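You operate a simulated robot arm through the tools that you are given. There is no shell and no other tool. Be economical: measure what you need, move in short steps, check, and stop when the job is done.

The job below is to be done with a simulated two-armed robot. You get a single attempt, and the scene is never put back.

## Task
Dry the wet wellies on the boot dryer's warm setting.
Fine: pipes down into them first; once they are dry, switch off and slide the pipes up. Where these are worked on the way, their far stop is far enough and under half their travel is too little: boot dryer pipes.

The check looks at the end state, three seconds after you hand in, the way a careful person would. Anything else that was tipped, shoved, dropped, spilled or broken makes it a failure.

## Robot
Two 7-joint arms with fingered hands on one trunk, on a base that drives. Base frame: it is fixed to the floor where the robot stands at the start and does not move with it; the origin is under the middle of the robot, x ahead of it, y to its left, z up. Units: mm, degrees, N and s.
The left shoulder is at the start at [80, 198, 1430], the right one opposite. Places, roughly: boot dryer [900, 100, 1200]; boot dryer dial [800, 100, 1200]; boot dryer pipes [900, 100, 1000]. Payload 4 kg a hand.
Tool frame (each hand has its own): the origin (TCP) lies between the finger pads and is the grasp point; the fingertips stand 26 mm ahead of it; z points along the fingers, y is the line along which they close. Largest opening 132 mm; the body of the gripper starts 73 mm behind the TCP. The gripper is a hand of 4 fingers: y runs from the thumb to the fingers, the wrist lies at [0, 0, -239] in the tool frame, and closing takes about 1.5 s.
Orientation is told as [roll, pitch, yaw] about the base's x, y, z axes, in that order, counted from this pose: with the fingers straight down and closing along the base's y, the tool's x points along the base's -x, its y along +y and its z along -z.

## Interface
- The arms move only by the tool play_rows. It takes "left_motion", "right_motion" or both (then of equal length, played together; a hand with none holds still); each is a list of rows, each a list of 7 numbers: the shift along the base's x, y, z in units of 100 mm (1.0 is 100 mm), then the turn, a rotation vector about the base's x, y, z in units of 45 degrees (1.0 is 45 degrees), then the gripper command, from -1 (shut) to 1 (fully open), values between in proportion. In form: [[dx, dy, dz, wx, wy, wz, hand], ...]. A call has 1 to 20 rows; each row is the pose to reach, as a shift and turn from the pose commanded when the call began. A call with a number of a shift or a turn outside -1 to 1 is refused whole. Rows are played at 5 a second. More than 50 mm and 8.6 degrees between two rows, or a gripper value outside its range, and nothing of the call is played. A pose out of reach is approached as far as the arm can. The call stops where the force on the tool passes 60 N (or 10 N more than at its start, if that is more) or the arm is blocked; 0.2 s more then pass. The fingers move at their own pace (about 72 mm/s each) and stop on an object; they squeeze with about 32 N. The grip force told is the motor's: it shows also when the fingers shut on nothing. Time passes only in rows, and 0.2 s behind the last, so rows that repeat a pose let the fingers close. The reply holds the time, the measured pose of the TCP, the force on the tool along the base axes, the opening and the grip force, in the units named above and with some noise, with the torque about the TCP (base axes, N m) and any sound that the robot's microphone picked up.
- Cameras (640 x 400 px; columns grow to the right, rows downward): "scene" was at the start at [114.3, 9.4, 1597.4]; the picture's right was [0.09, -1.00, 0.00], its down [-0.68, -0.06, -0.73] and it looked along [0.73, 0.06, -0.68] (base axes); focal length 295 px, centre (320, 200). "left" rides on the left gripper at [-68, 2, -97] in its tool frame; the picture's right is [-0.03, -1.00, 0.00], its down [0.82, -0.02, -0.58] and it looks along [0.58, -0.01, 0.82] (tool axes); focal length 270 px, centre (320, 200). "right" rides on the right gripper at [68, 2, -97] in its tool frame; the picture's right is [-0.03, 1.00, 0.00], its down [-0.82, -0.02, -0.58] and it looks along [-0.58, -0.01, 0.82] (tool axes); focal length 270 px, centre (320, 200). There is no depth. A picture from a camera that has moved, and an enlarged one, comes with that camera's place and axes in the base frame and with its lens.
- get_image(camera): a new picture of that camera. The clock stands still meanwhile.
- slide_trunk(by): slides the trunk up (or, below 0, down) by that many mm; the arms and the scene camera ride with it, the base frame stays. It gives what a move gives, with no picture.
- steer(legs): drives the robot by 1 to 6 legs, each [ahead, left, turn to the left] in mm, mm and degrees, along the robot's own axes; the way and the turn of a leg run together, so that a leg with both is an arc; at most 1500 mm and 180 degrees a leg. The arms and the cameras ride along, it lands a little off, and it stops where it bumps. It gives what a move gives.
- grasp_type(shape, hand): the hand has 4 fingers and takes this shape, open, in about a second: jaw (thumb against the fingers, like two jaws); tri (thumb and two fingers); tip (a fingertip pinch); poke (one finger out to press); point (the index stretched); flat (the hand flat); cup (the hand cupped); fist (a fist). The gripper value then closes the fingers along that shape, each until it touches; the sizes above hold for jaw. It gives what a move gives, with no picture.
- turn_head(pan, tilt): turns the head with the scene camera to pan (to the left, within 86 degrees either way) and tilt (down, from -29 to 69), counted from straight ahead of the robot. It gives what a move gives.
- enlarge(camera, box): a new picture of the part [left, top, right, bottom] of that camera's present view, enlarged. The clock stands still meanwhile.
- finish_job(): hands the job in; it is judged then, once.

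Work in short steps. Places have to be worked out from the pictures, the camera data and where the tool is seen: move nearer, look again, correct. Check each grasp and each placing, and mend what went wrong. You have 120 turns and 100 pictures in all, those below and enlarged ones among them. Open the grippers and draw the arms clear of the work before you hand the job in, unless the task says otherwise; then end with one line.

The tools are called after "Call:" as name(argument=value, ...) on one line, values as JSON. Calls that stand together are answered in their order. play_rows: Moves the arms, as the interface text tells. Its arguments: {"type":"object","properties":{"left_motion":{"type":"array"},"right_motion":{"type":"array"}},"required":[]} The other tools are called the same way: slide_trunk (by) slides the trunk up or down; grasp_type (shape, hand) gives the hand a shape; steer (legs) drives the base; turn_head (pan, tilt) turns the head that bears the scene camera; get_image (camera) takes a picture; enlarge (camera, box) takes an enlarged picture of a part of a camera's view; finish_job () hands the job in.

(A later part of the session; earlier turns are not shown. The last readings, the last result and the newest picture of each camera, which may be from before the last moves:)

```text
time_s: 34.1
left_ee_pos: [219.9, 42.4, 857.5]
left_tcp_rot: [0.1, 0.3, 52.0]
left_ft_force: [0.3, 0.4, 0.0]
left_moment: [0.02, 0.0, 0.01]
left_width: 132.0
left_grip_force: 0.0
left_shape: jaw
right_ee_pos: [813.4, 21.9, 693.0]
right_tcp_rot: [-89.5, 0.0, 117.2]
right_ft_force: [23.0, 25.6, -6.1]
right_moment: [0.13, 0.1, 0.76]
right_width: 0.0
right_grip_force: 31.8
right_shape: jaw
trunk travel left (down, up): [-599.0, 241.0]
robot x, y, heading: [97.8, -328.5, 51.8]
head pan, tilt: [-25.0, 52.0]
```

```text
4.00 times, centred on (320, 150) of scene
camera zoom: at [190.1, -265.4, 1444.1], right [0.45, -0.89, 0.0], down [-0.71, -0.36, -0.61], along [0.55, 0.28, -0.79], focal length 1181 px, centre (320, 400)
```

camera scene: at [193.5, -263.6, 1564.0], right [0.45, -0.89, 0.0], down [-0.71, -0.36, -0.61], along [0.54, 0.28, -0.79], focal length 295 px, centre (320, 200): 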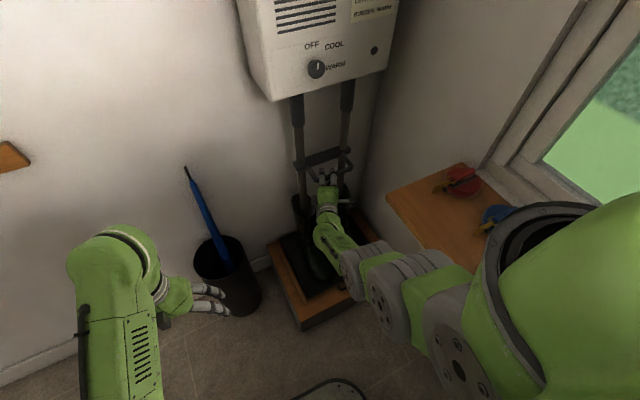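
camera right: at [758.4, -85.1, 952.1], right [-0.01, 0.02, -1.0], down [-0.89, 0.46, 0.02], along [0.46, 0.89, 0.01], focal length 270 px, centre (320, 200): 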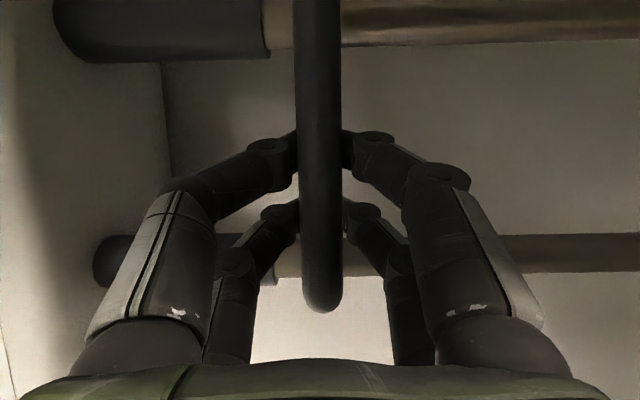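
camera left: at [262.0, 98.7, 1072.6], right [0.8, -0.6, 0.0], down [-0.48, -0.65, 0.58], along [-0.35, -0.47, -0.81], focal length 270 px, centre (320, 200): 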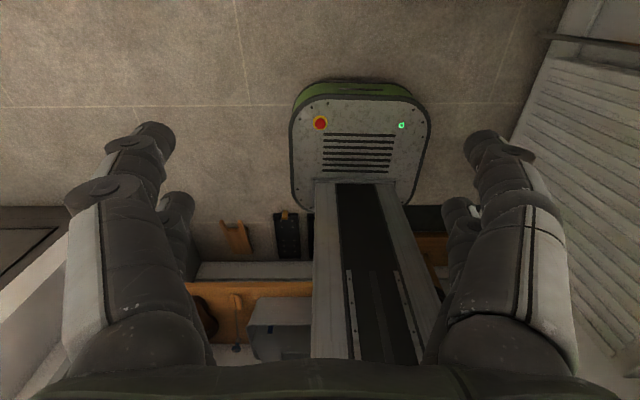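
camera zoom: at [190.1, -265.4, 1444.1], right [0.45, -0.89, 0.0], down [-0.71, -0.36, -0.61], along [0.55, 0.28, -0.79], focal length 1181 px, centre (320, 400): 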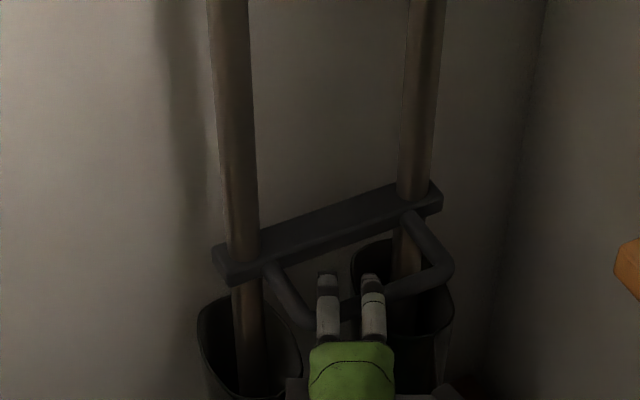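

Pipes are well inside both boots (260 mm down). I go on in small steps watching for the stop.

Call:
slide_trunk(by=-20)

Call:
get_image(camera="right")

```text
time_s: 34.8
left_ee_pos: [219.2, 41.7, 836.7]
left_tcp_rot: [0.0, 0.4, 52.0]
left_ft_force: [0.3, 0.5, -0.2]
left_moment: [-0.01, 0.03, 0.02]
left_width: 132.0
left_grip_force: 0.2
left_shape: jaw
right_ee_pos: [812.8, 20.7, 672.9]
right_tcp_rot: [-89.3, 0.1, 117.3]
right_ft_force: [29.3, 28.7, -7.4]
right_moment: [0.22, 0.17, 0.89]
right_width: 0.0
right_grip_force: 32.0
right_shape: jaw
trunk travel left (down, up): [-579.0, 261.0]
robot x, y, heading: [99.3, -328.5, 52.0]
head pan, tilt: [-25.0, 52.0]
```

```text
66 pictures are left
camera right: at [756.9, -85.4, 671.5], right [-0.02, 0.02, -1.0], down [-0.89, 0.46, 0.03], along [0.46, 0.89, 0.01], focal length 270 px, centre (320, 200)
```

right: 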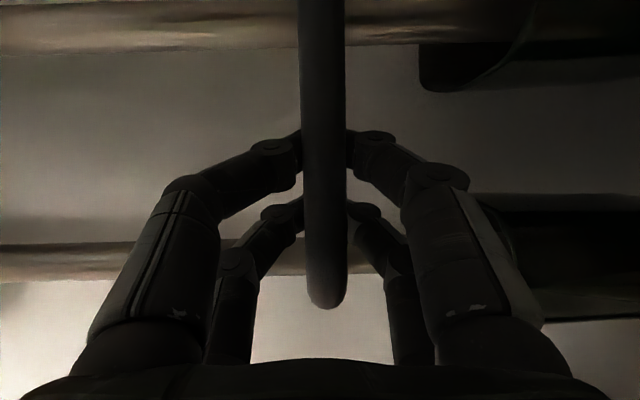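

No stop yet and no contact with boots. Another 20 mm.

Call:
slide_trunk(by=-20)

Call:
slide_trunk(by=-10)

Call:
enlarge(camera="scene", box=[240, 100, 400, 200])

Call:
get_image(camera="right")

```text
time_s: 35.4
left_ee_pos: [219.2, 42.7, 817.3]
left_tcp_rot: [0.1, 0.3, 51.9]
left_ft_force: [-0.4, 0.2, 0.6]
left_moment: [-0.02, 0.03, 0.0]
left_width: 132.1
left_grip_force: 0.0
left_shape: jaw
right_ee_pos: [812.6, 22.3, 652.2]
right_tcp_rot: [-89.4, 0.1, 117.3]
right_ft_force: [31.0, 30.3, -7.7]
right_moment: [0.17, 0.1, 0.93]
right_width: 0.2
right_grip_force: 31.8
right_shape: jaw
trunk travel left (down, up): [-559.0, 281.0]
robot x, y, heading: [97.8, -329.6, 52.1]
head pan, tilt: [-25.0, 52.0]
```

```text
time_s: 36.0
left_ee_pos: [218.3, 41.3, 808.9]
left_tcp_rot: [0.0, 0.3, 52.0]
left_ft_force: [0.2, 0.2, -0.5]
left_moment: [0.02, 0.01, 0.0]
left_width: 131.8
left_grip_force: 0.3
left_shape: jaw
right_ee_pos: [813.4, 20.8, 644.9]
right_tcp_rot: [-89.7, 0.0, 117.2]
right_ft_force: [26.2, 27.5, 0.1]
right_moment: [0.05, 0.04, 0.82]
right_width: 0.1
right_grip_force: 31.9
right_shape: jaw
trunk travel left (down, up): [-549.0, 291.0]
robot x, y, heading: [99.3, -333.4, 51.9]
head pan, tilt: [-25.0, 52.0]
```

```text
4.00 times, centred on (320, 150) of scene
camera zoom: at [188.8, -265.9, 1394.3], right [0.45, -0.89, 0.0], down [-0.7, -0.36, -0.61], along [0.55, 0.28, -0.79], focal length 1181 px, centre (320, 400)
```

zoom: 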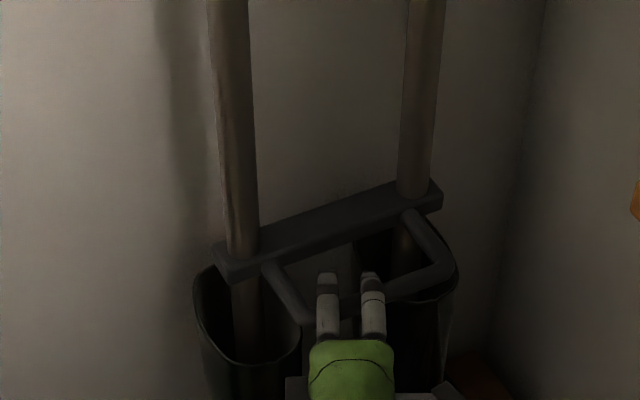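

```text
64 pictures are left
camera right: at [757.0, -85.3, 643.7], right [-0.02, 0.02, -1.0], down [-0.89, 0.46, 0.02], along [0.46, 0.89, 0.01], focal length 270 px, centre (320, 200)
```

right: 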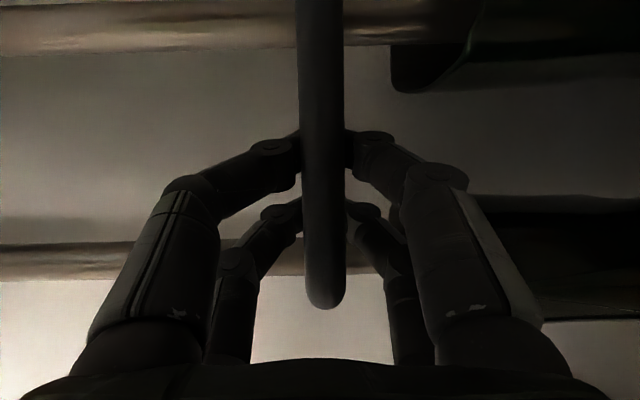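

The vertical reading changed and motion fell short slightly, suggesting the stop is near. One more 10 mm step to confirm.

Call:
slide_trunk(by=-8)

```text
time_s: 36.6
left_ee_pos: [218.0, 41.6, 799.5]
left_tcp_rot: [0.0, 0.3, 52.0]
left_ft_force: [-0.3, -0.3, 0.7]
left_moment: [-0.03, 0.0, -0.01]
left_width: 132.1
left_grip_force: 0.1
left_shape: jaw
right_ee_pos: [811.9, 21.2, 636.5]
right_tcp_rot: [-89.6, 0.0, 117.2]
right_ft_force: [27.7, 30.0, -2.7]
right_moment: [0.12, 0.09, 0.87]
right_width: 0.0
right_grip_force: 31.4
right_shape: jaw
trunk travel left (down, up): [-541.0, 299.0]
robot x, y, heading: [96.4, -330.5, 52.0]
head pan, tilt: [-25.0, 52.0]
```

Still moving freely. Another 15 mm, then look.

Call:
slide_trunk(by=-15)

Call:
enlarge(camera="scene", box=[240, 100, 400, 200])

Call:
get_image(camera="right")

```text
time_s: 37.2
left_ee_pos: [220.0, 40.6, 784.9]
left_tcp_rot: [0.0, 0.3, 52.0]
left_ft_force: [0.7, -0.1, 0.5]
left_moment: [-0.03, -0.03, 0.0]
left_width: 132.0
left_grip_force: 0.0
left_shape: jaw
right_ee_pos: [812.9, 21.4, 619.8]
right_tcp_rot: [-89.6, 0.0, 117.3]
right_ft_force: [31.2, 32.3, -6.3]
right_moment: [0.23, 0.11, 0.99]
right_width: 0.0
right_grip_force: 31.8
right_shape: jaw
trunk travel left (down, up): [-526.0, 314.0]
robot x, y, heading: [96.3, -330.6, 51.8]
head pan, tilt: [-25.0, 52.0]
```

```text
4.00 times, centred on (320, 150) of scene
camera zoom: at [189.2, -265.7, 1371.1], right [0.45, -0.89, 0.0], down [-0.7, -0.36, -0.61], along [0.55, 0.28, -0.79], focal length 1181 px, centre (320, 400)
```

zoom: 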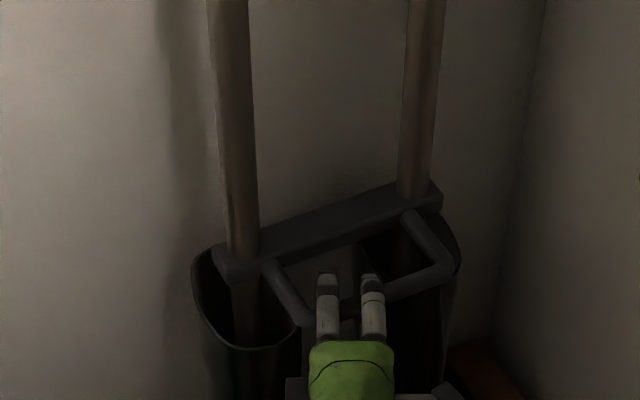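

```text
62 pictures are left
camera right: at [756.8, -85.4, 619.5], right [-0.02, 0.02, -1.0], down [-0.89, 0.46, 0.02], along [0.46, 0.89, 0.01], focal length 270 px, centre (320, 200)
```

right: 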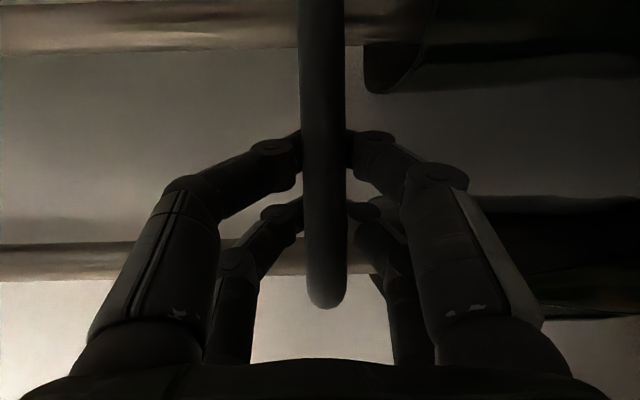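

Travel is now ≈335 mm with the crossbar nearly at the boot rims and pipes deep inside both boots. I open the hand partly (limited room between the boots) and back out straight along the finger direction.

Call:
play_rows(right_motion=[[0, 0, 0, 0, 0, 0, -0.6], [0, 0, 0, 0, 0, 0, -0.4], [0, 0, 0, 0, 0, 0, -0.4], [0, 0, 0, 0, 0, 0, -0.4], [0, 0, 0, 0, 0, 0, -0.4]])

Call:
get_image(camera="right")

```text
time_s: 38.4
left_ee_pos: [216.2, 38.9, 786.4]
left_tcp_rot: [0.0, 0.0, 51.9]
left_ft_force: [0.2, -0.5, 0.1]
left_moment: [-0.01, -0.03, 0.02]
left_width: 131.7
left_grip_force: 0.0
left_shape: jaw
right_ee_pos: [811.8, 18.2, 623.2]
right_tcp_rot: [-89.9, -0.2, 117.2]
right_ft_force: [0.3, 0.3, 0.1]
right_moment: [-0.01, 0.03, 0.02]
right_width: 39.2
right_grip_force: 0.1
right_shape: jaw
trunk travel left (down, up): [-526.0, 314.0]
robot x, y, heading: [98.4, -330.9, 51.9]
head pan, tilt: [-25.0, 52.0]
```

```text
61 pictures are left
camera right: at [754.7, -88.2, 622.9], right [-0.01, 0.02, -1.0], down [-0.89, 0.46, 0.02], along [0.46, 0.89, 0.01], focal length 270 px, centre (320, 200)
```

right: 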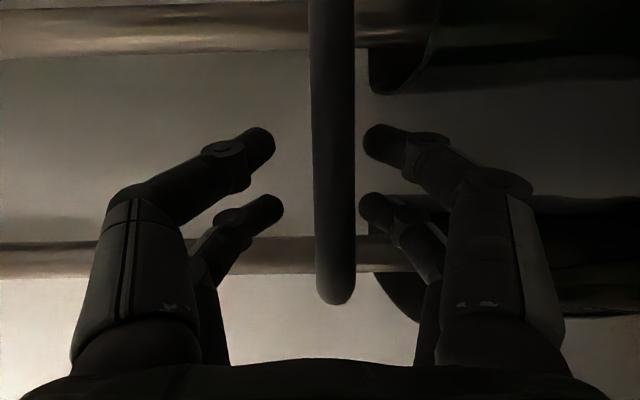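

Released with no force. Back out 100 mm along the finger direction, hand 4 mm lower to centre on the bar.

Call:
play_rows(right_motion=[[0, 0, -0.04, 0, 0, 0, -0.4], [-0.22, -0.114, -0.04, 0, 0, 0, -0.4], [-0.44, -0.228, -0.04, 0, 0, 0, -0.4], [-0.67, -0.342, -0.04, 0, 0, 0, -0.4], [-0.89, -0.456, -0.04, 0, 0, 0, -0.4]])

Call:
get_image(camera="right")

Call:
enlarge(camera="scene", box=[240, 100, 400, 200])

```text
time_s: 39.6
left_ee_pos: [216.2, 37.3, 786.5]
left_tcp_rot: [0.0, 0.1, 51.9]
left_ft_force: [-1.4, 0.0, 0.0]
left_moment: [-0.03, -0.02, -0.02]
left_width: 132.0
left_grip_force: 0.1
left_shape: jaw
right_ee_pos: [722.9, -27.6, 621.6]
right_tcp_rot: [-89.9, -0.2, 117.2]
right_ft_force: [0.5, 0.0, -0.1]
right_moment: [-0.02, 0.01, -0.01]
right_width: 39.4
right_grip_force: 0.0
right_shape: jaw
right hand out of reach, approached as far as the arm can: row 1
trunk travel left (down, up): [-526.0, 314.0]
robot x, y, heading: [100.3, -332.3, 51.6]
head pan, tilt: [-25.0, 52.0]
```

```text
60 pictures are left
camera right: at [666.3, -133.3, 620.2], right [-0.01, 0.02, -1.0], down [-0.89, 0.46, 0.02], along [0.46, 0.89, 0.02], focal length 270 px, centre (320, 200)
```

right: 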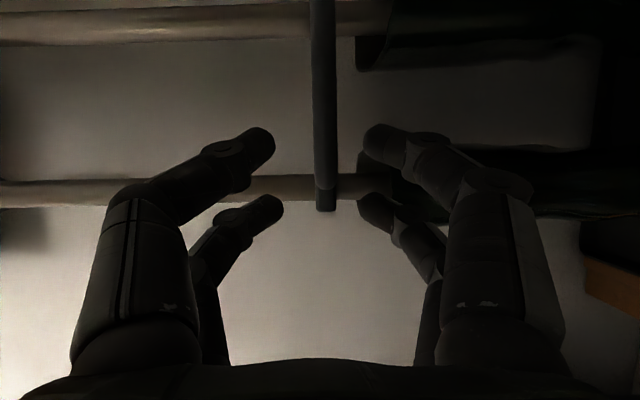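

```text
4.00 times, centred on (320, 150) of scene
camera zoom: at [183.6, -271.0, 1371.9], right [0.45, -0.89, 0.0], down [-0.7, -0.36, -0.62], along [0.55, 0.28, -0.79], focal length 1181 px, centre (320, 400)
```

zoom: 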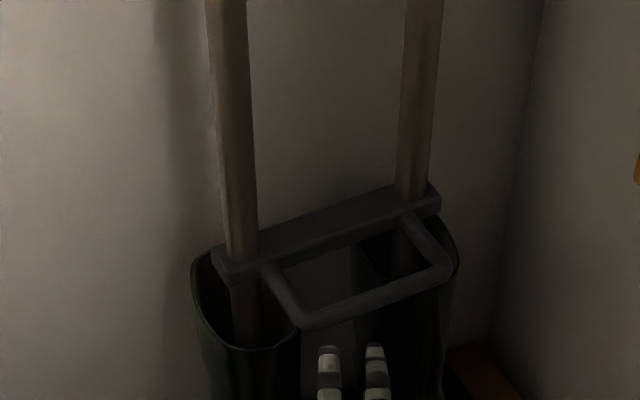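

Handle and pipes stay down, hand clear. I raise the trunk 300 mm to bring the hand back up for the dial.

Call:
slide_trunk(by=305)

Call:
play_rows(right_motion=[[-0.1, -0.1, 0.2, 0, 0, 0.117, -0.2], [-0.2, -0.2, 0.4, 0, 0, 0.234, 0], [-0.3, -0.3, 0.6, 0, 0, 0.35, 0], [-0.35, -0.35, 0.8, 0, 0, 0.467, 0], [-0.35, -0.35, 1.0, 0, 0, 0.58, 0]])

```text
time_s: 42.6
left_ee_pos: [216.7, 38.9, 1092.0]
left_tcp_rot: [0.0, 0.0, 52.0]
left_ft_force: [-0.3, 0.0, -0.1]
left_moment: [-0.02, 0.06, 0.0]
left_width: 131.6
left_grip_force: 0.1
left_shape: jaw
right_ee_pos: [722.4, -27.0, 925.8]
right_tcp_rot: [-89.9, -0.2, 117.3]
right_ft_force: [-0.4, 0.0, 0.9]
right_moment: [-0.01, -0.02, 0.0]
right_width: 39.3
right_grip_force: 0.1
right_shape: jaw
trunk travel left (down, up): [-831.0, 9.0]
robot x, y, heading: [95.5, -329.9, 51.9]
head pan, tilt: [-25.0, 52.0]
```

```text
time_s: 43.8
left_ee_pos: [215.2, 38.3, 1091.8]
left_tcp_rot: [-0.2, -0.1, 52.0]
left_ft_force: [0.0, -0.3, 0.3]
left_moment: [0.0, -0.02, 0.0]
left_width: 131.9
left_grip_force: 0.0
left_shape: jaw
right_ee_pos: [629.5, -21.0, 1011.6]
right_tcp_rot: [-90.5, 0.7, 140.0]
right_ft_force: [0.4, 0.4, -0.8]
right_moment: [0.03, 0.0, -0.02]
right_width: 66.0
right_grip_force: 0.1
right_shape: jaw
right hand out of reach, approached as far as the arm can: row 3, 4, 5
trunk travel left (down, up): [-831.0, 9.0]
robot x, y, heading: [95.9, -330.1, 51.8]
head pan, tilt: [-25.0, 52.0]
```

Partly out of reach there (too close in). I move right and up toward a point in front of the knob.

Call:
play_rows(right_motion=[[0.2, -0.1, 0.2, 0, 0, 0, 0], [0.4, -0.2, 0.4, 0, 0, 0, 0], [0.6, -0.3, 0.6, 0, 0, 0, 0], [0.8, -0.35, 0.75, 0, 0, 0, 0], [0.9, -0.35, 0.9, 0, 0, 0, 0]])

```text
time_s: 45.0
left_ee_pos: [217.5, 39.1, 1091.9]
left_tcp_rot: [0.0, 0.0, 51.9]
left_ft_force: [-0.4, 0.3, 1.0]
left_moment: [-0.02, 0.0, 0.0]
left_width: 131.7
left_grip_force: 0.1
left_shape: jaw
right_ee_pos: [666.5, 2.9, 1092.5]
right_tcp_rot: [-90.5, 1.2, 136.9]
right_ft_force: [-0.3, 0.7, 0.5]
right_moment: [-0.01, 0.05, 0.04]
right_width: 65.6
right_grip_force: 0.0
right_shape: jaw
right hand out of reach, approached as far as the arm can: row 1, 2, 3, 4, 5
trunk travel left (down, up): [-831.0, 9.0]
robot x, y, heading: [98.0, -329.6, 52.1]
head pan, tilt: [-25.0, 52.0]
```

This posture is limited because the hand is right of the shoulder. I look before shifting the base to the right.

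Call:
turn_head(pan=-35, tilt=45)

Call:
get_image(camera="scene")

```text
time_s: 45.8
left_ee_pos: [215.7, 38.0, 1091.7]
left_tcp_rot: [0.0, 0.0, 52.0]
left_ft_force: [0.1, -0.3, -1.5]
left_moment: [0.01, 0.0, -0.02]
left_width: 131.9
left_grip_force: 0.1
left_shape: jaw
right_ee_pos: [666.6, 3.8, 1092.6]
right_tcp_rot: [-90.7, 1.4, 136.9]
right_ft_force: [-0.2, 0.2, 0.4]
right_moment: [-0.01, -0.02, 0.01]
right_width: 65.7
right_grip_force: 0.0
right_shape: jaw
trunk travel left (down, up): [-831.0, 9.0]
robot x, y, heading: [93.2, -332.4, 51.8]
head pan, tilt: [-35.0, 45.0]
```

```text
58 pictures are left
camera scene: at [194.9, -280.7, 1686.4], right [0.29, -0.96, 0.0], down [-0.68, -0.21, -0.71], along [0.68, 0.21, -0.71], focal length 295 px, centre (320, 200)
```

scene: 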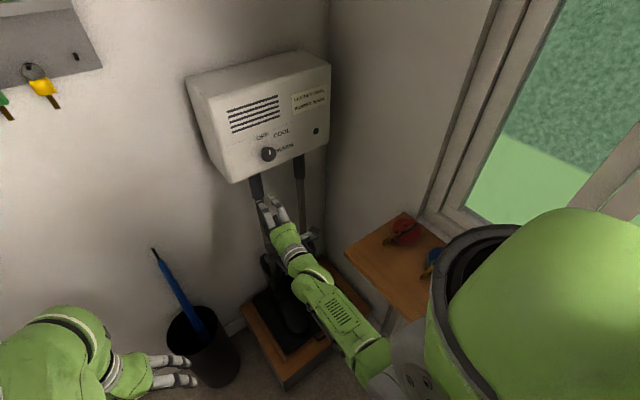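

The arm's elbow is at e≈500 with the sill edge at e≈690, so there's room. Drive right 100 mm.

Call:
steer(legs=[[0, -100, 0]])

Call:
get_image(camera="right")

Call:
get_image(camera="scene")

```text
time_s: 46.9
left_ee_pos: [289.0, -18.9, 1089.9]
left_tcp_rot: [-0.4, -0.1, 52.0]
left_ft_force: [-0.9, -0.4, 0.1]
left_moment: [-0.04, -0.02, 0.01]
left_width: 131.8
left_grip_force: 0.0
left_shape: jaw
right_ee_pos: [739.8, -53.4, 1094.5]
right_tcp_rot: [-90.7, 1.7, 137.0]
right_ft_force: [-0.3, 0.3, 0.0]
right_moment: [-0.02, -0.01, -0.03]
right_width: 66.0
right_grip_force: 0.1
right_shape: jaw
trunk travel left (down, up): [-831.0, 9.0]
robot x, y, heading: [175.5, -392.2, 52.1]
head pan, tilt: [-35.0, 45.0]
```

```text
57 pictures are left
camera right: at [721.8, -172.0, 1094.1], right [0.01, 0.01, -1.0], down [-0.99, 0.13, -0.01], along [0.13, 0.99, 0.01], focal length 270 px, centre (320, 200)
```

right: 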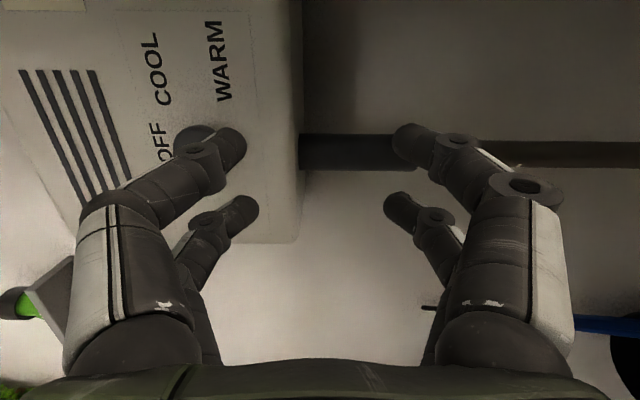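

```text
56 pictures are left
camera scene: at [264.3, -334.6, 1686.7], right [0.29, -0.96, 0.01], down [-0.67, -0.21, -0.71], along [0.68, 0.2, -0.7], focal length 295 px, centre (320, 200)
```

scene: 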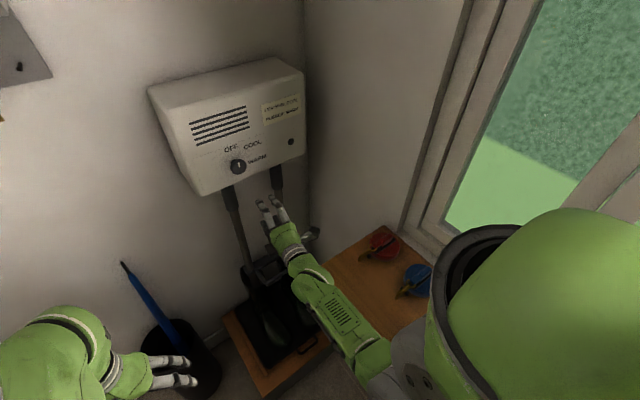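

Now raise toward the knob height in front of it: target about (735,-35,1195).

Call:
play_rows(right_motion=[[0, 0.02, 0.25, 0, 0, 0, 0], [-0.02, 0.05, 0.5, 0, 0, 0, 0], [-0.04, 0.1, 0.75, 0, 0, 0.07, 0], [-0.05, 0.15, 1.0, 0, 0, 0.13, 0]])

```text
time_s: 47.9
left_ee_pos: [296.1, -25.4, 1092.5]
left_tcp_rot: [0.0, -0.1, 51.9]
left_ft_force: [0.2, -0.1, 0.6]
left_moment: [-0.01, 0.02, 0.0]
left_width: 131.9
left_grip_force: 0.1
left_shape: jaw
right_ee_pos: [741.2, -43.5, 1193.5]
right_tcp_rot: [-90.8, 1.2, 142.9]
right_ft_force: [0.7, -0.2, -0.2]
right_moment: [-0.02, -0.02, 0.03]
right_width: 66.0
right_grip_force: 0.0
right_shape: jaw
trunk travel left (down, up): [-831.0, 9.0]
robot x, y, heading: [174.1, -390.9, 51.9]
head pan, tilt: [-35.0, 45.0]
```

Reached without limit. Check alignment with the knob from both cameras.

Call:
get_image(camera="right")

Call:
enlarge(camera="scene", box=[170, 120, 330, 220])

```text
55 pictures are left
camera right: at [736.2, -163.3, 1191.5], right [0.0, 0.01, -1.0], down [-1.0, 0.03, 0.0], along [0.03, 1.0, 0.01], focal length 270 px, centre (320, 200)
```

right: 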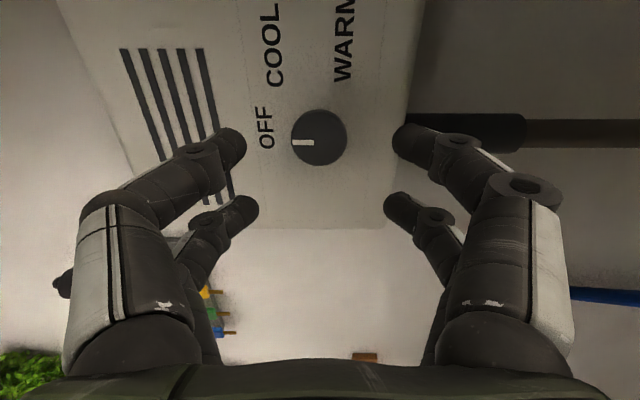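

```text
4.00 times, centred on (250, 170) of scene
camera zoom: at [276.7, -345.1, 1686.3], right [0.29, -0.96, 0.0], down [-0.68, -0.21, -0.71], along [0.68, 0.21, -0.71], focal length 1181 px, centre (600, 320)
```

zoom: 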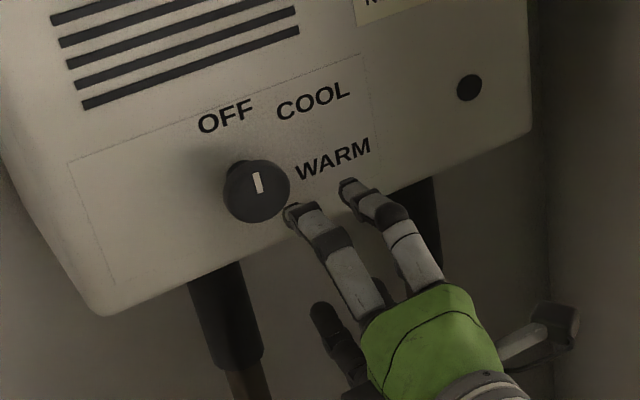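

The wrist view confirms the knob at ≈(792,49,1195), 44 mm wide, with its pointer on OFF. Shift 14 mm left, open slightly, then advance onto it.

Call:
play_rows(right_motion=[[-0.11, 0.085, 0.01, 0, 0, 0, 0.3], [0.04, 0.285, 0.01, 0, 0, 0, 0.3], [0.19, 0.485, 0.02, 0, 0, 0, 0.3]])

Call:
get_image(camera="right")

Call:
enlarge(camera="scene", box=[170, 120, 330, 220])

```text
time_s: 48.7
left_ee_pos: [296.1, -22.0, 1091.4]
left_tcp_rot: [0.0, 0.1, 51.9]
left_ft_force: [0.4, 0.3, 0.5]
left_moment: [0.0, 0.02, 0.02]
left_width: 131.7
left_grip_force: 0.1
left_shape: jaw
right_ee_pos: [759.9, 7.3, 1194.3]
right_tcp_rot: [-90.6, 1.3, 142.9]
right_ft_force: [0.4, -0.2, -1.0]
right_moment: [0.0, -0.01, -0.02]
right_width: 85.2
right_grip_force: 0.1
right_shape: jaw
trunk travel left (down, up): [-831.0, 9.0]
robot x, y, heading: [170.9, -389.5, 51.9]
head pan, tilt: [-35.0, 45.0]
```

```text
53 pictures are left
camera right: at [754.8, -112.5, 1193.2], right [0.0, 0.01, -1.0], down [-1.0, 0.03, 0.0], along [0.03, 1.0, 0.01], focal length 270 px, centre (320, 200)
```

right: 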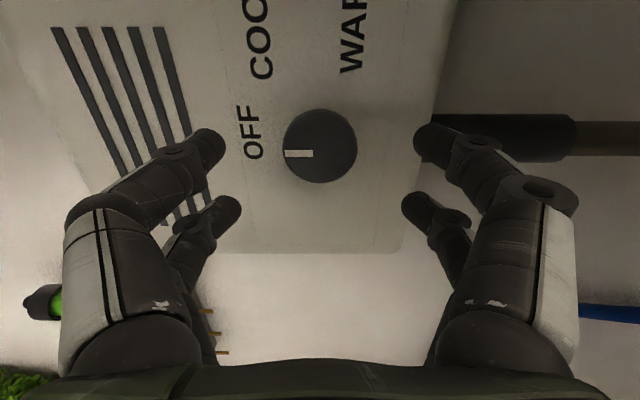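

```text
4.00 times, centred on (250, 170) of scene
camera zoom: at [275.6, -340.9, 1686.2], right [0.29, -0.96, 0.0], down [-0.68, -0.21, -0.71], along [0.68, 0.21, -0.71], focal length 1181 px, centre (600, 320)
```

zoom: 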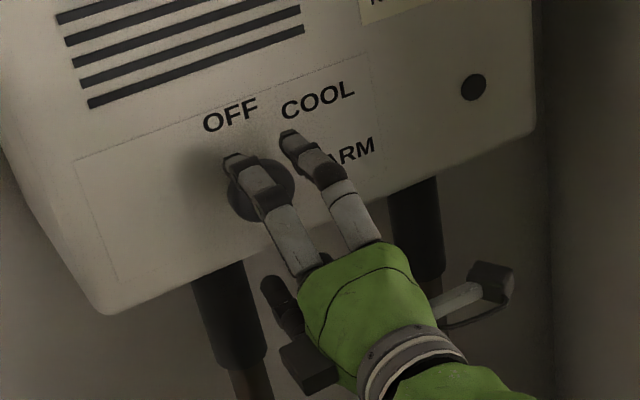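

On track. Advance the remaining ~54 mm so the pads straddle the knob head.

Call:
play_rows(right_motion=[[0.11, 0.145, 0.01, 0, 0, 0, 0.3], [0.22, 0.29, 0.01, 0, 0, 0, 0.3], [0.33, 0.43, 0.01, 0, 0, 0, 0.3]])

Call:
get_image(camera="right")

Call:
enlarge(camera="scene", box=[170, 120, 330, 220])

```text
time_s: 49.5
left_ee_pos: [291.1, -27.6, 1093.1]
left_tcp_rot: [0.0, -0.3, 52.0]
left_ft_force: [-1.0, -1.1, 0.2]
left_moment: [0.02, -0.02, -0.03]
left_width: 131.9
left_grip_force: 0.0
left_shape: jaw
right_ee_pos: [788.3, 45.3, 1200.6]
right_tcp_rot: [-91.1, 1.3, 142.8]
right_ft_force: [-1.1, -0.1, -0.8]
right_moment: [-0.04, -0.03, -0.01]
right_width: 85.8
right_grip_force: 0.1
right_shape: jaw
trunk travel left (down, up): [-831.0, 9.0]
robot x, y, heading: [176.5, -395.0, 51.8]
head pan, tilt: [-35.0, 45.0]
```

```text
51 pictures are left
camera right: at [783.1, -75.0, 1199.1], right [0.01, 0.02, -1.0], down [-1.0, 0.03, -0.01], along [0.03, 1.0, 0.02], focal length 270 px, centre (320, 200)
```

right: 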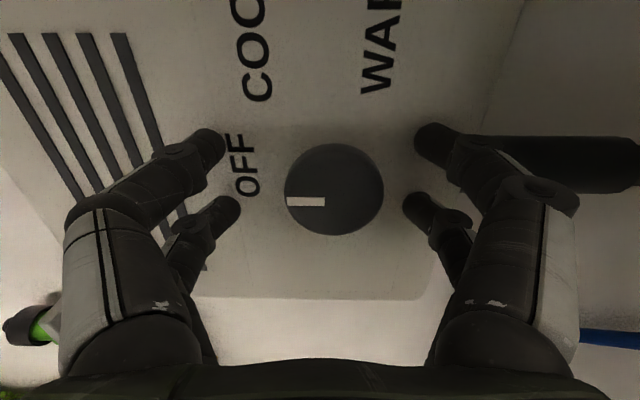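

```text
4.00 times, centred on (250, 170) of scene
camera zoom: at [268.4, -348.5, 1686.9], right [0.29, -0.96, 0.0], down [-0.67, -0.2, -0.71], along [0.68, 0.21, -0.7], focal length 1181 px, centre (600, 320)
```

zoom: 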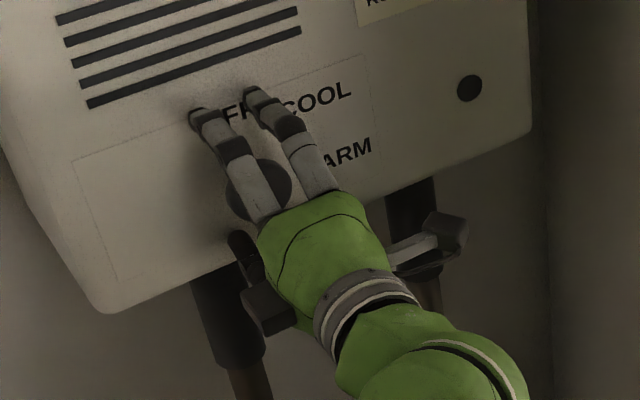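

The knob front is level with the pads, 5 mm low. I correct (8 mm deeper, 5 mm down) and close.

Call:
play_rows(right_motion=[[0.065, 0.05, -0.05, 0, 0, 0, 0.3], [0.065, 0.05, -0.05, 0, 0, 0, 0], [0.065, 0.05, -0.05, 0, 0, 0, -0.3], [0.065, 0.05, -0.05, 0, 0, 0, -0.6], [0.065, 0.05, -0.05, 0, 0, 0, -1], [0.065, 0.05, -0.05, 0, 0, 0, -1], [0.065, 0.05, -0.05, 0, 0, 0, -1], [0.065, 0.05, -0.05, 0, 0, 0, -1]])

Call:
get_image(camera="right")

```text
time_s: 50.8
left_ee_pos: [291.0, -28.1, 1094.4]
left_tcp_rot: [0.0, -0.3, 52.1]
left_ft_force: [-0.4, 0.1, 0.6]
left_moment: [0.01, -0.03, -0.01]
left_width: 131.9
left_grip_force: 0.0
left_shape: jaw
right_ee_pos: [795.3, 47.8, 1205.2]
right_tcp_rot: [-92.1, 1.3, 142.7]
right_ft_force: [-17.6, -21.9, 3.6]
right_moment: [-0.39, -0.03, -0.29]
right_width: 6.2
right_grip_force: 32.0
right_shape: jaw
trunk travel left (down, up): [-831.0, 9.0]
robot x, y, heading: [173.7, -388.4, 51.8]
head pan, tilt: [-35.0, 45.0]
stopped in row 6 (right hand): the force on the tool passed its limit at 69 N (the readings are from after the stop); the commanded pose is now the measured one
```

```text
49 pictures are left
camera right: at [789.6, -72.1, 1202.0], right [0.02, 0.03, -1.0], down [-1.0, 0.04, -0.02], along [0.04, 1.0, 0.03], focal length 270 px, centre (320, 200)
```

right: 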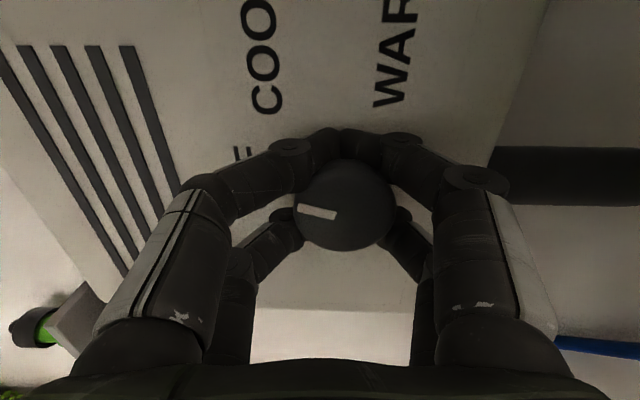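

The fingers closed behind the knob head onto the stem. I open, back off 14 mm, lower 8 mm, and look.

Call:
play_rows(right_motion=[[0, 0, 0, 0, 0, 0, -0.5], [0, 0, 0, 0, 0, 0, 0.1], [0, 0, 0, 0, 0, 0, 0.2], [0, 0, -0.04, 0, 0, 0, 0.2], [-0.084, -0.112, -0.08, 0, 0, 0, 0.2]])

Call:
get_image(camera="right")

```text
time_s: 52.0
left_ee_pos: [296.7, -22.5, 1092.5]
left_tcp_rot: [0.0, 0.0, 52.0]
left_ft_force: [-0.1, -1.0, 0.5]
left_moment: [0.02, -0.01, 0.02]
left_width: 131.9
left_grip_force: 0.1
left_shape: jaw
right_ee_pos: [791.8, 44.1, 1190.8]
right_tcp_rot: [-91.5, 1.4, 142.7]
right_ft_force: [-5.5, -6.9, -0.3]
right_moment: [-0.24, 0.22, 0.17]
right_width: 77.3
right_grip_force: 0.0
right_shape: jaw
trunk travel left (down, up): [-831.0, 9.0]
robot x, y, heading: [172.2, -392.0, 52.1]
head pan, tilt: [-35.0, 45.0]
```

```text
48 pictures are left
camera right: at [786.8, -76.6, 1188.0], right [0.01, 0.02, -1.0], down [-1.0, 0.04, -0.01], along [0.03, 1.0, 0.02], focal length 270 px, centre (320, 200)
```

right: 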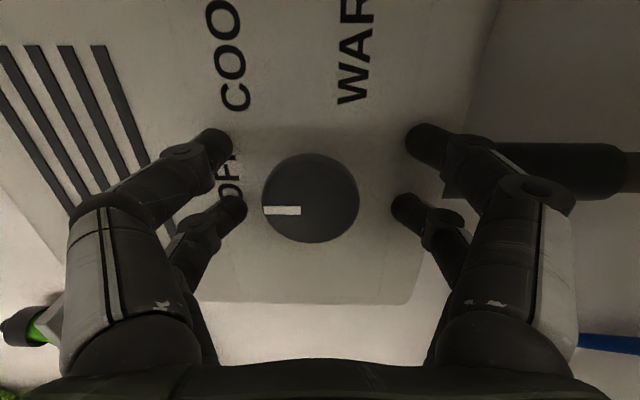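

Pads close ahead of the TCP, so I back off another 10 mm, raise 4 mm, and close again.

Call:
play_rows(right_motion=[[-0.06, -0.08, 0.04, 0, 0, 0, 0.2], [-0.07, -0.07, 0.04, 0, 0, 0, 0], [-0.07, -0.07, 0.04, 0, 0, 0, -0.3], [-0.07, -0.07, 0.04, 0, 0, 0, -0.6], [-0.07, -0.07, 0.04, 0, 0, 0, -1], [-0.07, -0.07, 0.04, 0, 0, 0, -1], [-0.07, -0.07, 0.04, 0, 0, 0, -1], [-0.07, -0.07, 0.04, 0, 0, 0, -1]])

Call:
get_image(camera="right")

```text
time_s: 53.8
left_ee_pos: [297.4, -20.2, 1091.3]
left_tcp_rot: [0.1, 0.1, 52.0]
left_ft_force: [0.7, 0.3, 0.8]
left_moment: [0.01, 0.03, -0.01]
left_width: 131.8
left_grip_force: 0.0
left_shape: jaw
right_ee_pos: [788.4, 38.9, 1195.5]
right_tcp_rot: [-91.6, 1.4, 142.7]
right_ft_force: [14.7, 16.4, 4.7]
right_moment: [0.18, -0.17, -0.22]
right_width: 15.0
right_grip_force: 31.7
right_shape: jaw
trunk travel left (down, up): [-831.0, 9.0]
robot x, y, heading: [177.0, -393.4, 52.2]
head pan, tilt: [-35.0, 45.0]
```

```text
47 pictures are left
camera right: at [782.6, -80.8, 1192.1], right [0.01, 0.02, -1.0], down [-1.0, 0.04, -0.01], along [0.04, 1.0, 0.02], focal length 270 px, centre (320, 200)
```

right: 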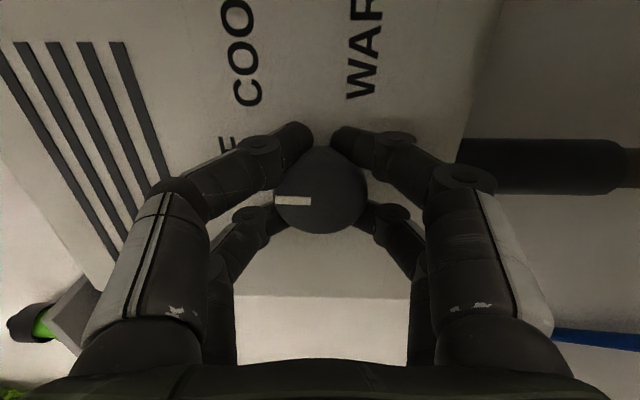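

The four digits seem to hold the knob at four points. I try a +25° twist about n and look at the pointer.

Call:
play_rows(right_motion=[[0, 0, 0, 0.09, 0.12, 0, -1], [0, 0, 0, 0.18, 0.24, 0, -1], [0, 0, 0, 0.27, 0.36, 0, -1], [0, 0, 0, 0.36, 0.48, 0, -1]])

Call:
get_image(camera="right")

```text
time_s: 54.8
left_ee_pos: [298.3, -19.5, 1089.8]
left_tcp_rot: [-0.1, 0.3, 52.1]
left_ft_force: [-0.4, -0.7, 0.1]
left_moment: [-0.01, -0.01, -0.02]
left_width: 131.9
left_grip_force: 0.0
left_shape: jaw
right_ee_pos: [788.0, 39.2, 1193.5]
right_tcp_rot: [-91.2, -25.8, 142.6]
right_ft_force: [16.7, 17.2, 7.8]
right_moment: [0.11, -0.04, -0.25]
right_width: 15.0
right_grip_force: 32.1
right_shape: jaw
trunk travel left (down, up): [-831.0, 9.0]
robot x, y, heading: [179.2, -394.3, 51.8]
head pan, tilt: [-35.0, 45.0]
```

```text
46 pictures are left
camera right: at [775.3, -75.3, 1160.5], right [-0.35, 0.3, -0.89], down [-0.93, -0.01, 0.36], along [0.1, 0.96, 0.28], focal length 270 px, centre (320, 200)
```

right: 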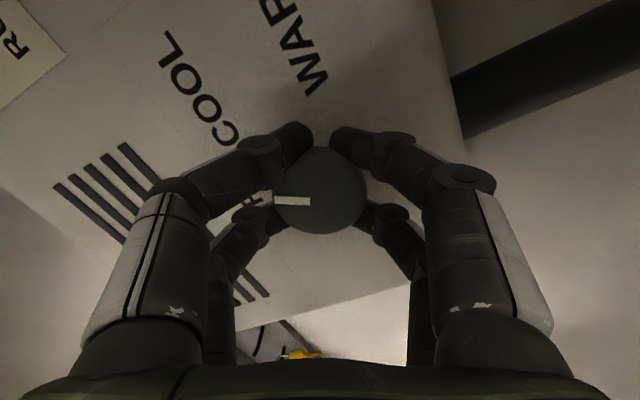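

The pointer turns with the hand. I continue +45°.

Call:
play_rows(right_motion=[[0, 0, 0, 0.1, 0.133, 0, -1], [0, 0, 0, 0.2, 0.267, 0, -1], [0, 0, 0, 0.3, 0.4, 0, -1], [0, 0, 0, 0.4, 0.533, 0, -1], [0, 0, 0, 0.5, 0.667, 0, -1], [0, 0, 0, 0.6, 0.8, 0, -1]])

Call:
get_image(camera="right")

```text
time_s: 56.2
left_ee_pos: [297.3, -19.7, 1089.3]
left_tcp_rot: [-0.1, 0.3, 52.0]
left_ft_force: [-0.2, 0.1, -0.3]
left_moment: [0.03, -0.02, -0.01]
left_width: 131.8
left_grip_force: 0.1
left_shape: jaw
right_ee_pos: [787.4, 39.0, 1193.4]
right_tcp_rot: [-89.3, -70.8, 140.8]
right_ft_force: [14.0, 19.8, 3.7]
right_moment: [-0.05, -0.01, -0.16]
right_width: 14.4
right_grip_force: 32.0
right_shape: jaw
trunk travel left (down, up): [-831.0, 9.0]
robot x, y, heading: [173.7, -392.9, 51.9]
head pan, tilt: [-35.0, 45.0]
```

```text
45 pictures are left
camera right: at [741.8, -50.2, 1127.9], right [-0.75, 0.59, -0.31], down [-0.55, -0.29, 0.78], along [0.37, 0.75, 0.55], focal length 270 px, centre (320, 200)
```

right: 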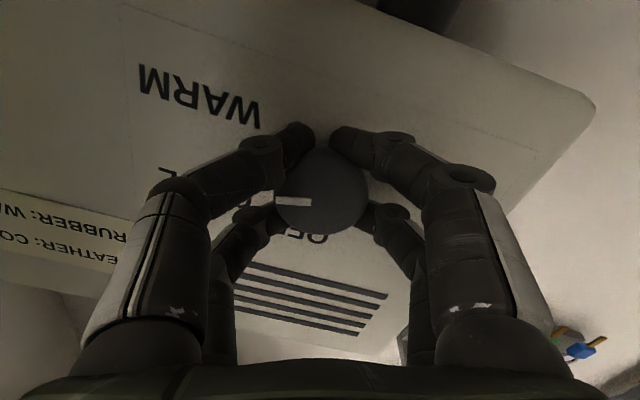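

Now ≈72°, past COOL. Continue another 45°.

Call:
play_rows(right_motion=[[0, 0, 0, 0.1, 0.133, 0, -1], [0, 0, 0, 0.2, 0.267, 0, -1], [0, 0, 0, 0.3, 0.4, 0, -1], [0, 0, 0, 0.4, 0.533, 0, -1], [0, 0, 0, 0.5, 0.667, 0, -1], [0, 0, 0, 0.6, 0.8, 0, -1]])

Call:
get_image(camera="right")

Call:
enlarge(camera="scene", box=[170, 100, 330, 200])

```text
time_s: 57.6
left_ee_pos: [296.7, -21.5, 1091.1]
left_tcp_rot: [0.0, 0.2, 52.1]
left_ft_force: [0.5, 0.2, 1.0]
left_moment: [-0.02, 0.0, -0.02]
left_width: 131.6
left_grip_force: 0.0
left_shape: jaw
right_ee_pos: [786.2, 42.1, 1192.2]
right_tcp_rot: [88.1, -64.2, -36.7]
right_ft_force: [12.4, 16.1, 7.8]
right_moment: [-0.18, 0.06, -0.1]
right_width: 13.6
right_grip_force: 32.4
right_shape: jaw
right hand out of reach, approached as far as the arm can: row 6
trunk travel left (down, up): [-831.0, 9.0]
robot x, y, heading: [175.5, -393.6, 51.6]
head pan, tilt: [-35.0, 45.0]
```

```text
44 pictures are left
camera right: at [700.7, -16.8, 1132.1], right [-0.69, 0.56, 0.46], down [-0.06, -0.68, 0.73], along [0.72, 0.48, 0.5], focal length 270 px, centre (320, 200)
```

right: 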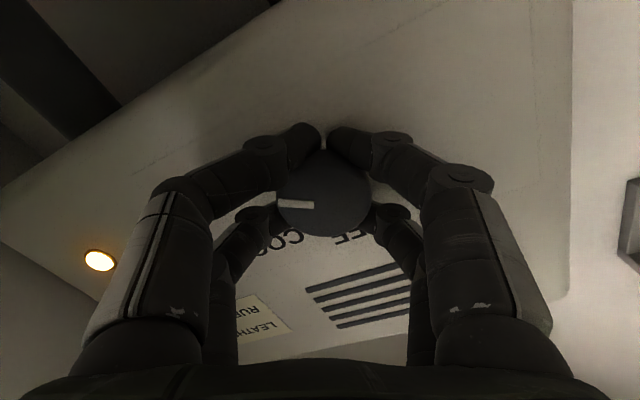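

```text
4.00 times, centred on (250, 150) of scene
camera zoom: at [277.0, -337.8, 1686.2], right [0.29, -0.96, 0.0], down [-0.68, -0.21, -0.71], along [0.68, 0.2, -0.71], focal length 1181 px, centre (600, 400)
```

zoom: 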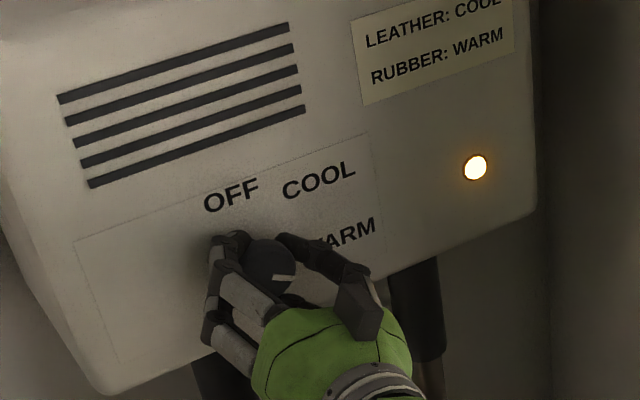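

The lamp is lit and the pointer is near WARM. I open the fingers in place, check the pointer, and let time pass.

Call:
play_rows(right_motion=[[0, 0, 0, 0, 0, 0, -0.4], [0, 0, 0, 0, 0, 0, 0], [0, 0, 0, 0, 0, 0, 0.1], [0, 0, 0, 0, 0, 0, 0.1], [0, 0, 0, 0, 0, 0, 0.1], [0, 0, 0, 0, 0, 0, 0.1]])

Call:
get_image(camera="right")

Call:
enlarge(camera="scene", box=[170, 100, 330, 200])

```text
time_s: 59.0
left_ee_pos: [295.4, -23.3, 1090.6]
left_tcp_rot: [0.0, 0.0, 52.0]
left_ft_force: [0.3, -0.5, 0.2]
left_moment: [0.01, -0.02, -0.04]
left_width: 131.7
left_grip_force: 0.0
left_shape: jaw
right_ee_pos: [785.1, 39.0, 1190.6]
right_tcp_rot: [88.3, -64.3, -36.7]
right_ft_force: [0.2, -0.8, -0.6]
right_moment: [-0.02, 0.0, 0.0]
right_width: 72.1
right_grip_force: 0.1
right_shape: jaw
trunk travel left (down, up): [-831.0, 9.0]
robot x, y, heading: [177.6, -390.6, 51.8]
head pan, tilt: [-35.0, 45.0]
```

```text
42 pictures are left
camera right: at [698.2, -20.4, 1132.3], right [-0.69, 0.56, 0.46], down [-0.06, -0.68, 0.73], along [0.72, 0.48, 0.5], focal length 270 px, centre (320, 200)
```

right: 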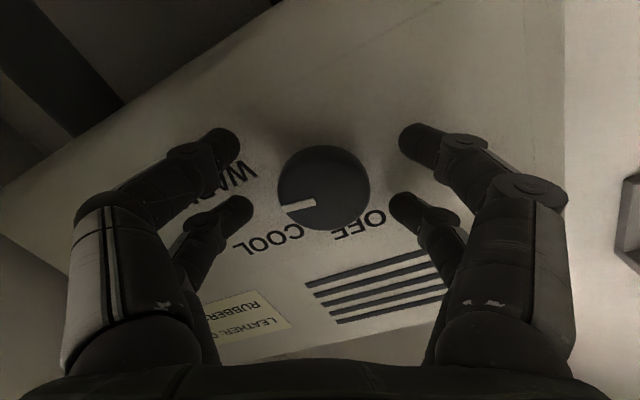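

```text
4.00 times, centred on (250, 150) of scene
camera zoom: at [274.0, -342.8, 1686.4], right [0.29, -0.96, 0.0], down [-0.68, -0.21, -0.71], along [0.68, 0.21, -0.71], focal length 1181 px, centre (600, 400)
```

zoom: 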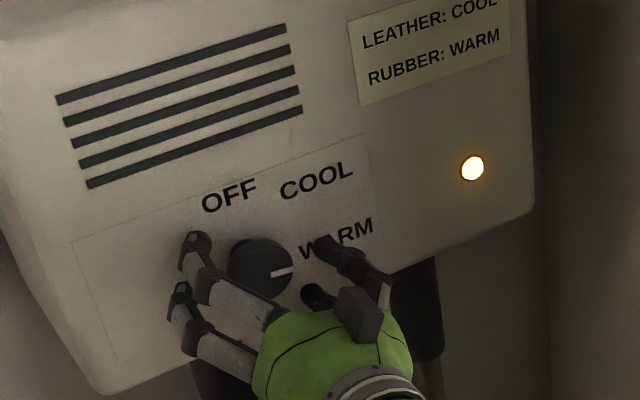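

After release the pointer settled near WARM (≈107° clockwise from OFF) with the amber lamp on. I wait 4 s and watch for any sound or lamp change.

Call:
play_rows(right_motion=[[0, 0, 0, 0, 0, 0, 0.1], [0, 0, 0, 0, 0, 0, 0.1], [0, 0, 0, 0, 0, 0, 0.1], [0, 0, 0, 0, 0, 0, 0.1], [0, 0, 0, 0, 0, 0, 0.1], [0, 0, 0, 0, 0, 0, 0.1], [0, 0, 0, 0, 0, 0, 0.1], [0, 0, 0, 0, 0, 0, 0.1], [0, 0, 0, 0, 0, 0, 0.1], [0, 0, 0, 0, 0, 0, 0.1], [0, 0, 0, 0, 0, 0, 0.1], [0, 0, 0, 0, 0, 0, 0.1], [0, 0, 0, 0, 0, 0, 0.1], [0, 0, 0, 0, 0, 0, 0.1], [0, 0, 0, 0, 0, 0, 0.1], [0, 0, 0, 0, 0, 0, 0.1], [0, 0, 0, 0, 0, 0, 0.1], [0, 0, 0, 0, 0, 0, 0.1], [0, 0, 0, 0, 0, 0, 0.1], [0, 0, 0, 0, 0, 0, 0.1]])

Call:
enlarge(camera="scene", box=[210, 130, 306, 190])

```text
time_s: 63.2
left_ee_pos: [294.6, -22.9, 1091.0]
left_tcp_rot: [0.1, 0.0, 52.0]
left_ft_force: [-0.1, -0.5, 0.1]
left_moment: [0.0, 0.0, 0.0]
left_width: 131.6
left_grip_force: 0.0
left_shape: jaw
right_ee_pos: [784.1, 39.2, 1192.8]
right_tcp_rot: [88.1, -64.3, -36.7]
right_ft_force: [0.3, 0.7, -0.3]
right_moment: [0.02, -0.01, 0.0]
right_width: 71.9
right_grip_force: 0.1
right_shape: jaw
trunk travel left (down, up): [-831.0, 9.0]
robot x, y, heading: [176.8, -394.2, 51.8]
head pan, tilt: [-35.0, 45.0]
```

```text
6.67 times, centred on (258, 160) of scene
camera zoom: at [274.2, -342.2, 1686.4], right [0.29, -0.96, 0.0], down [-0.68, -0.21, -0.71], along [0.68, 0.21, -0.71], focal length 1969 px, centre (733, 467)
```

zoom: 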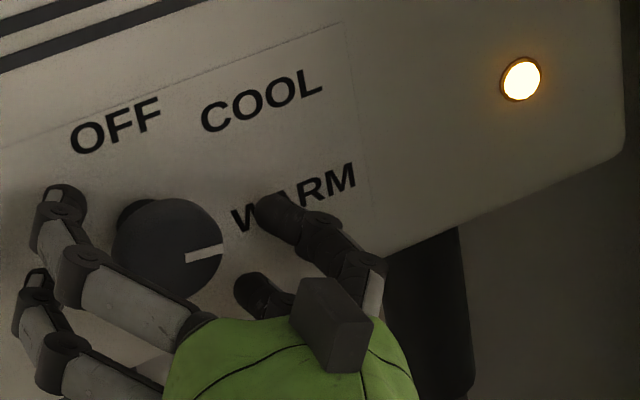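

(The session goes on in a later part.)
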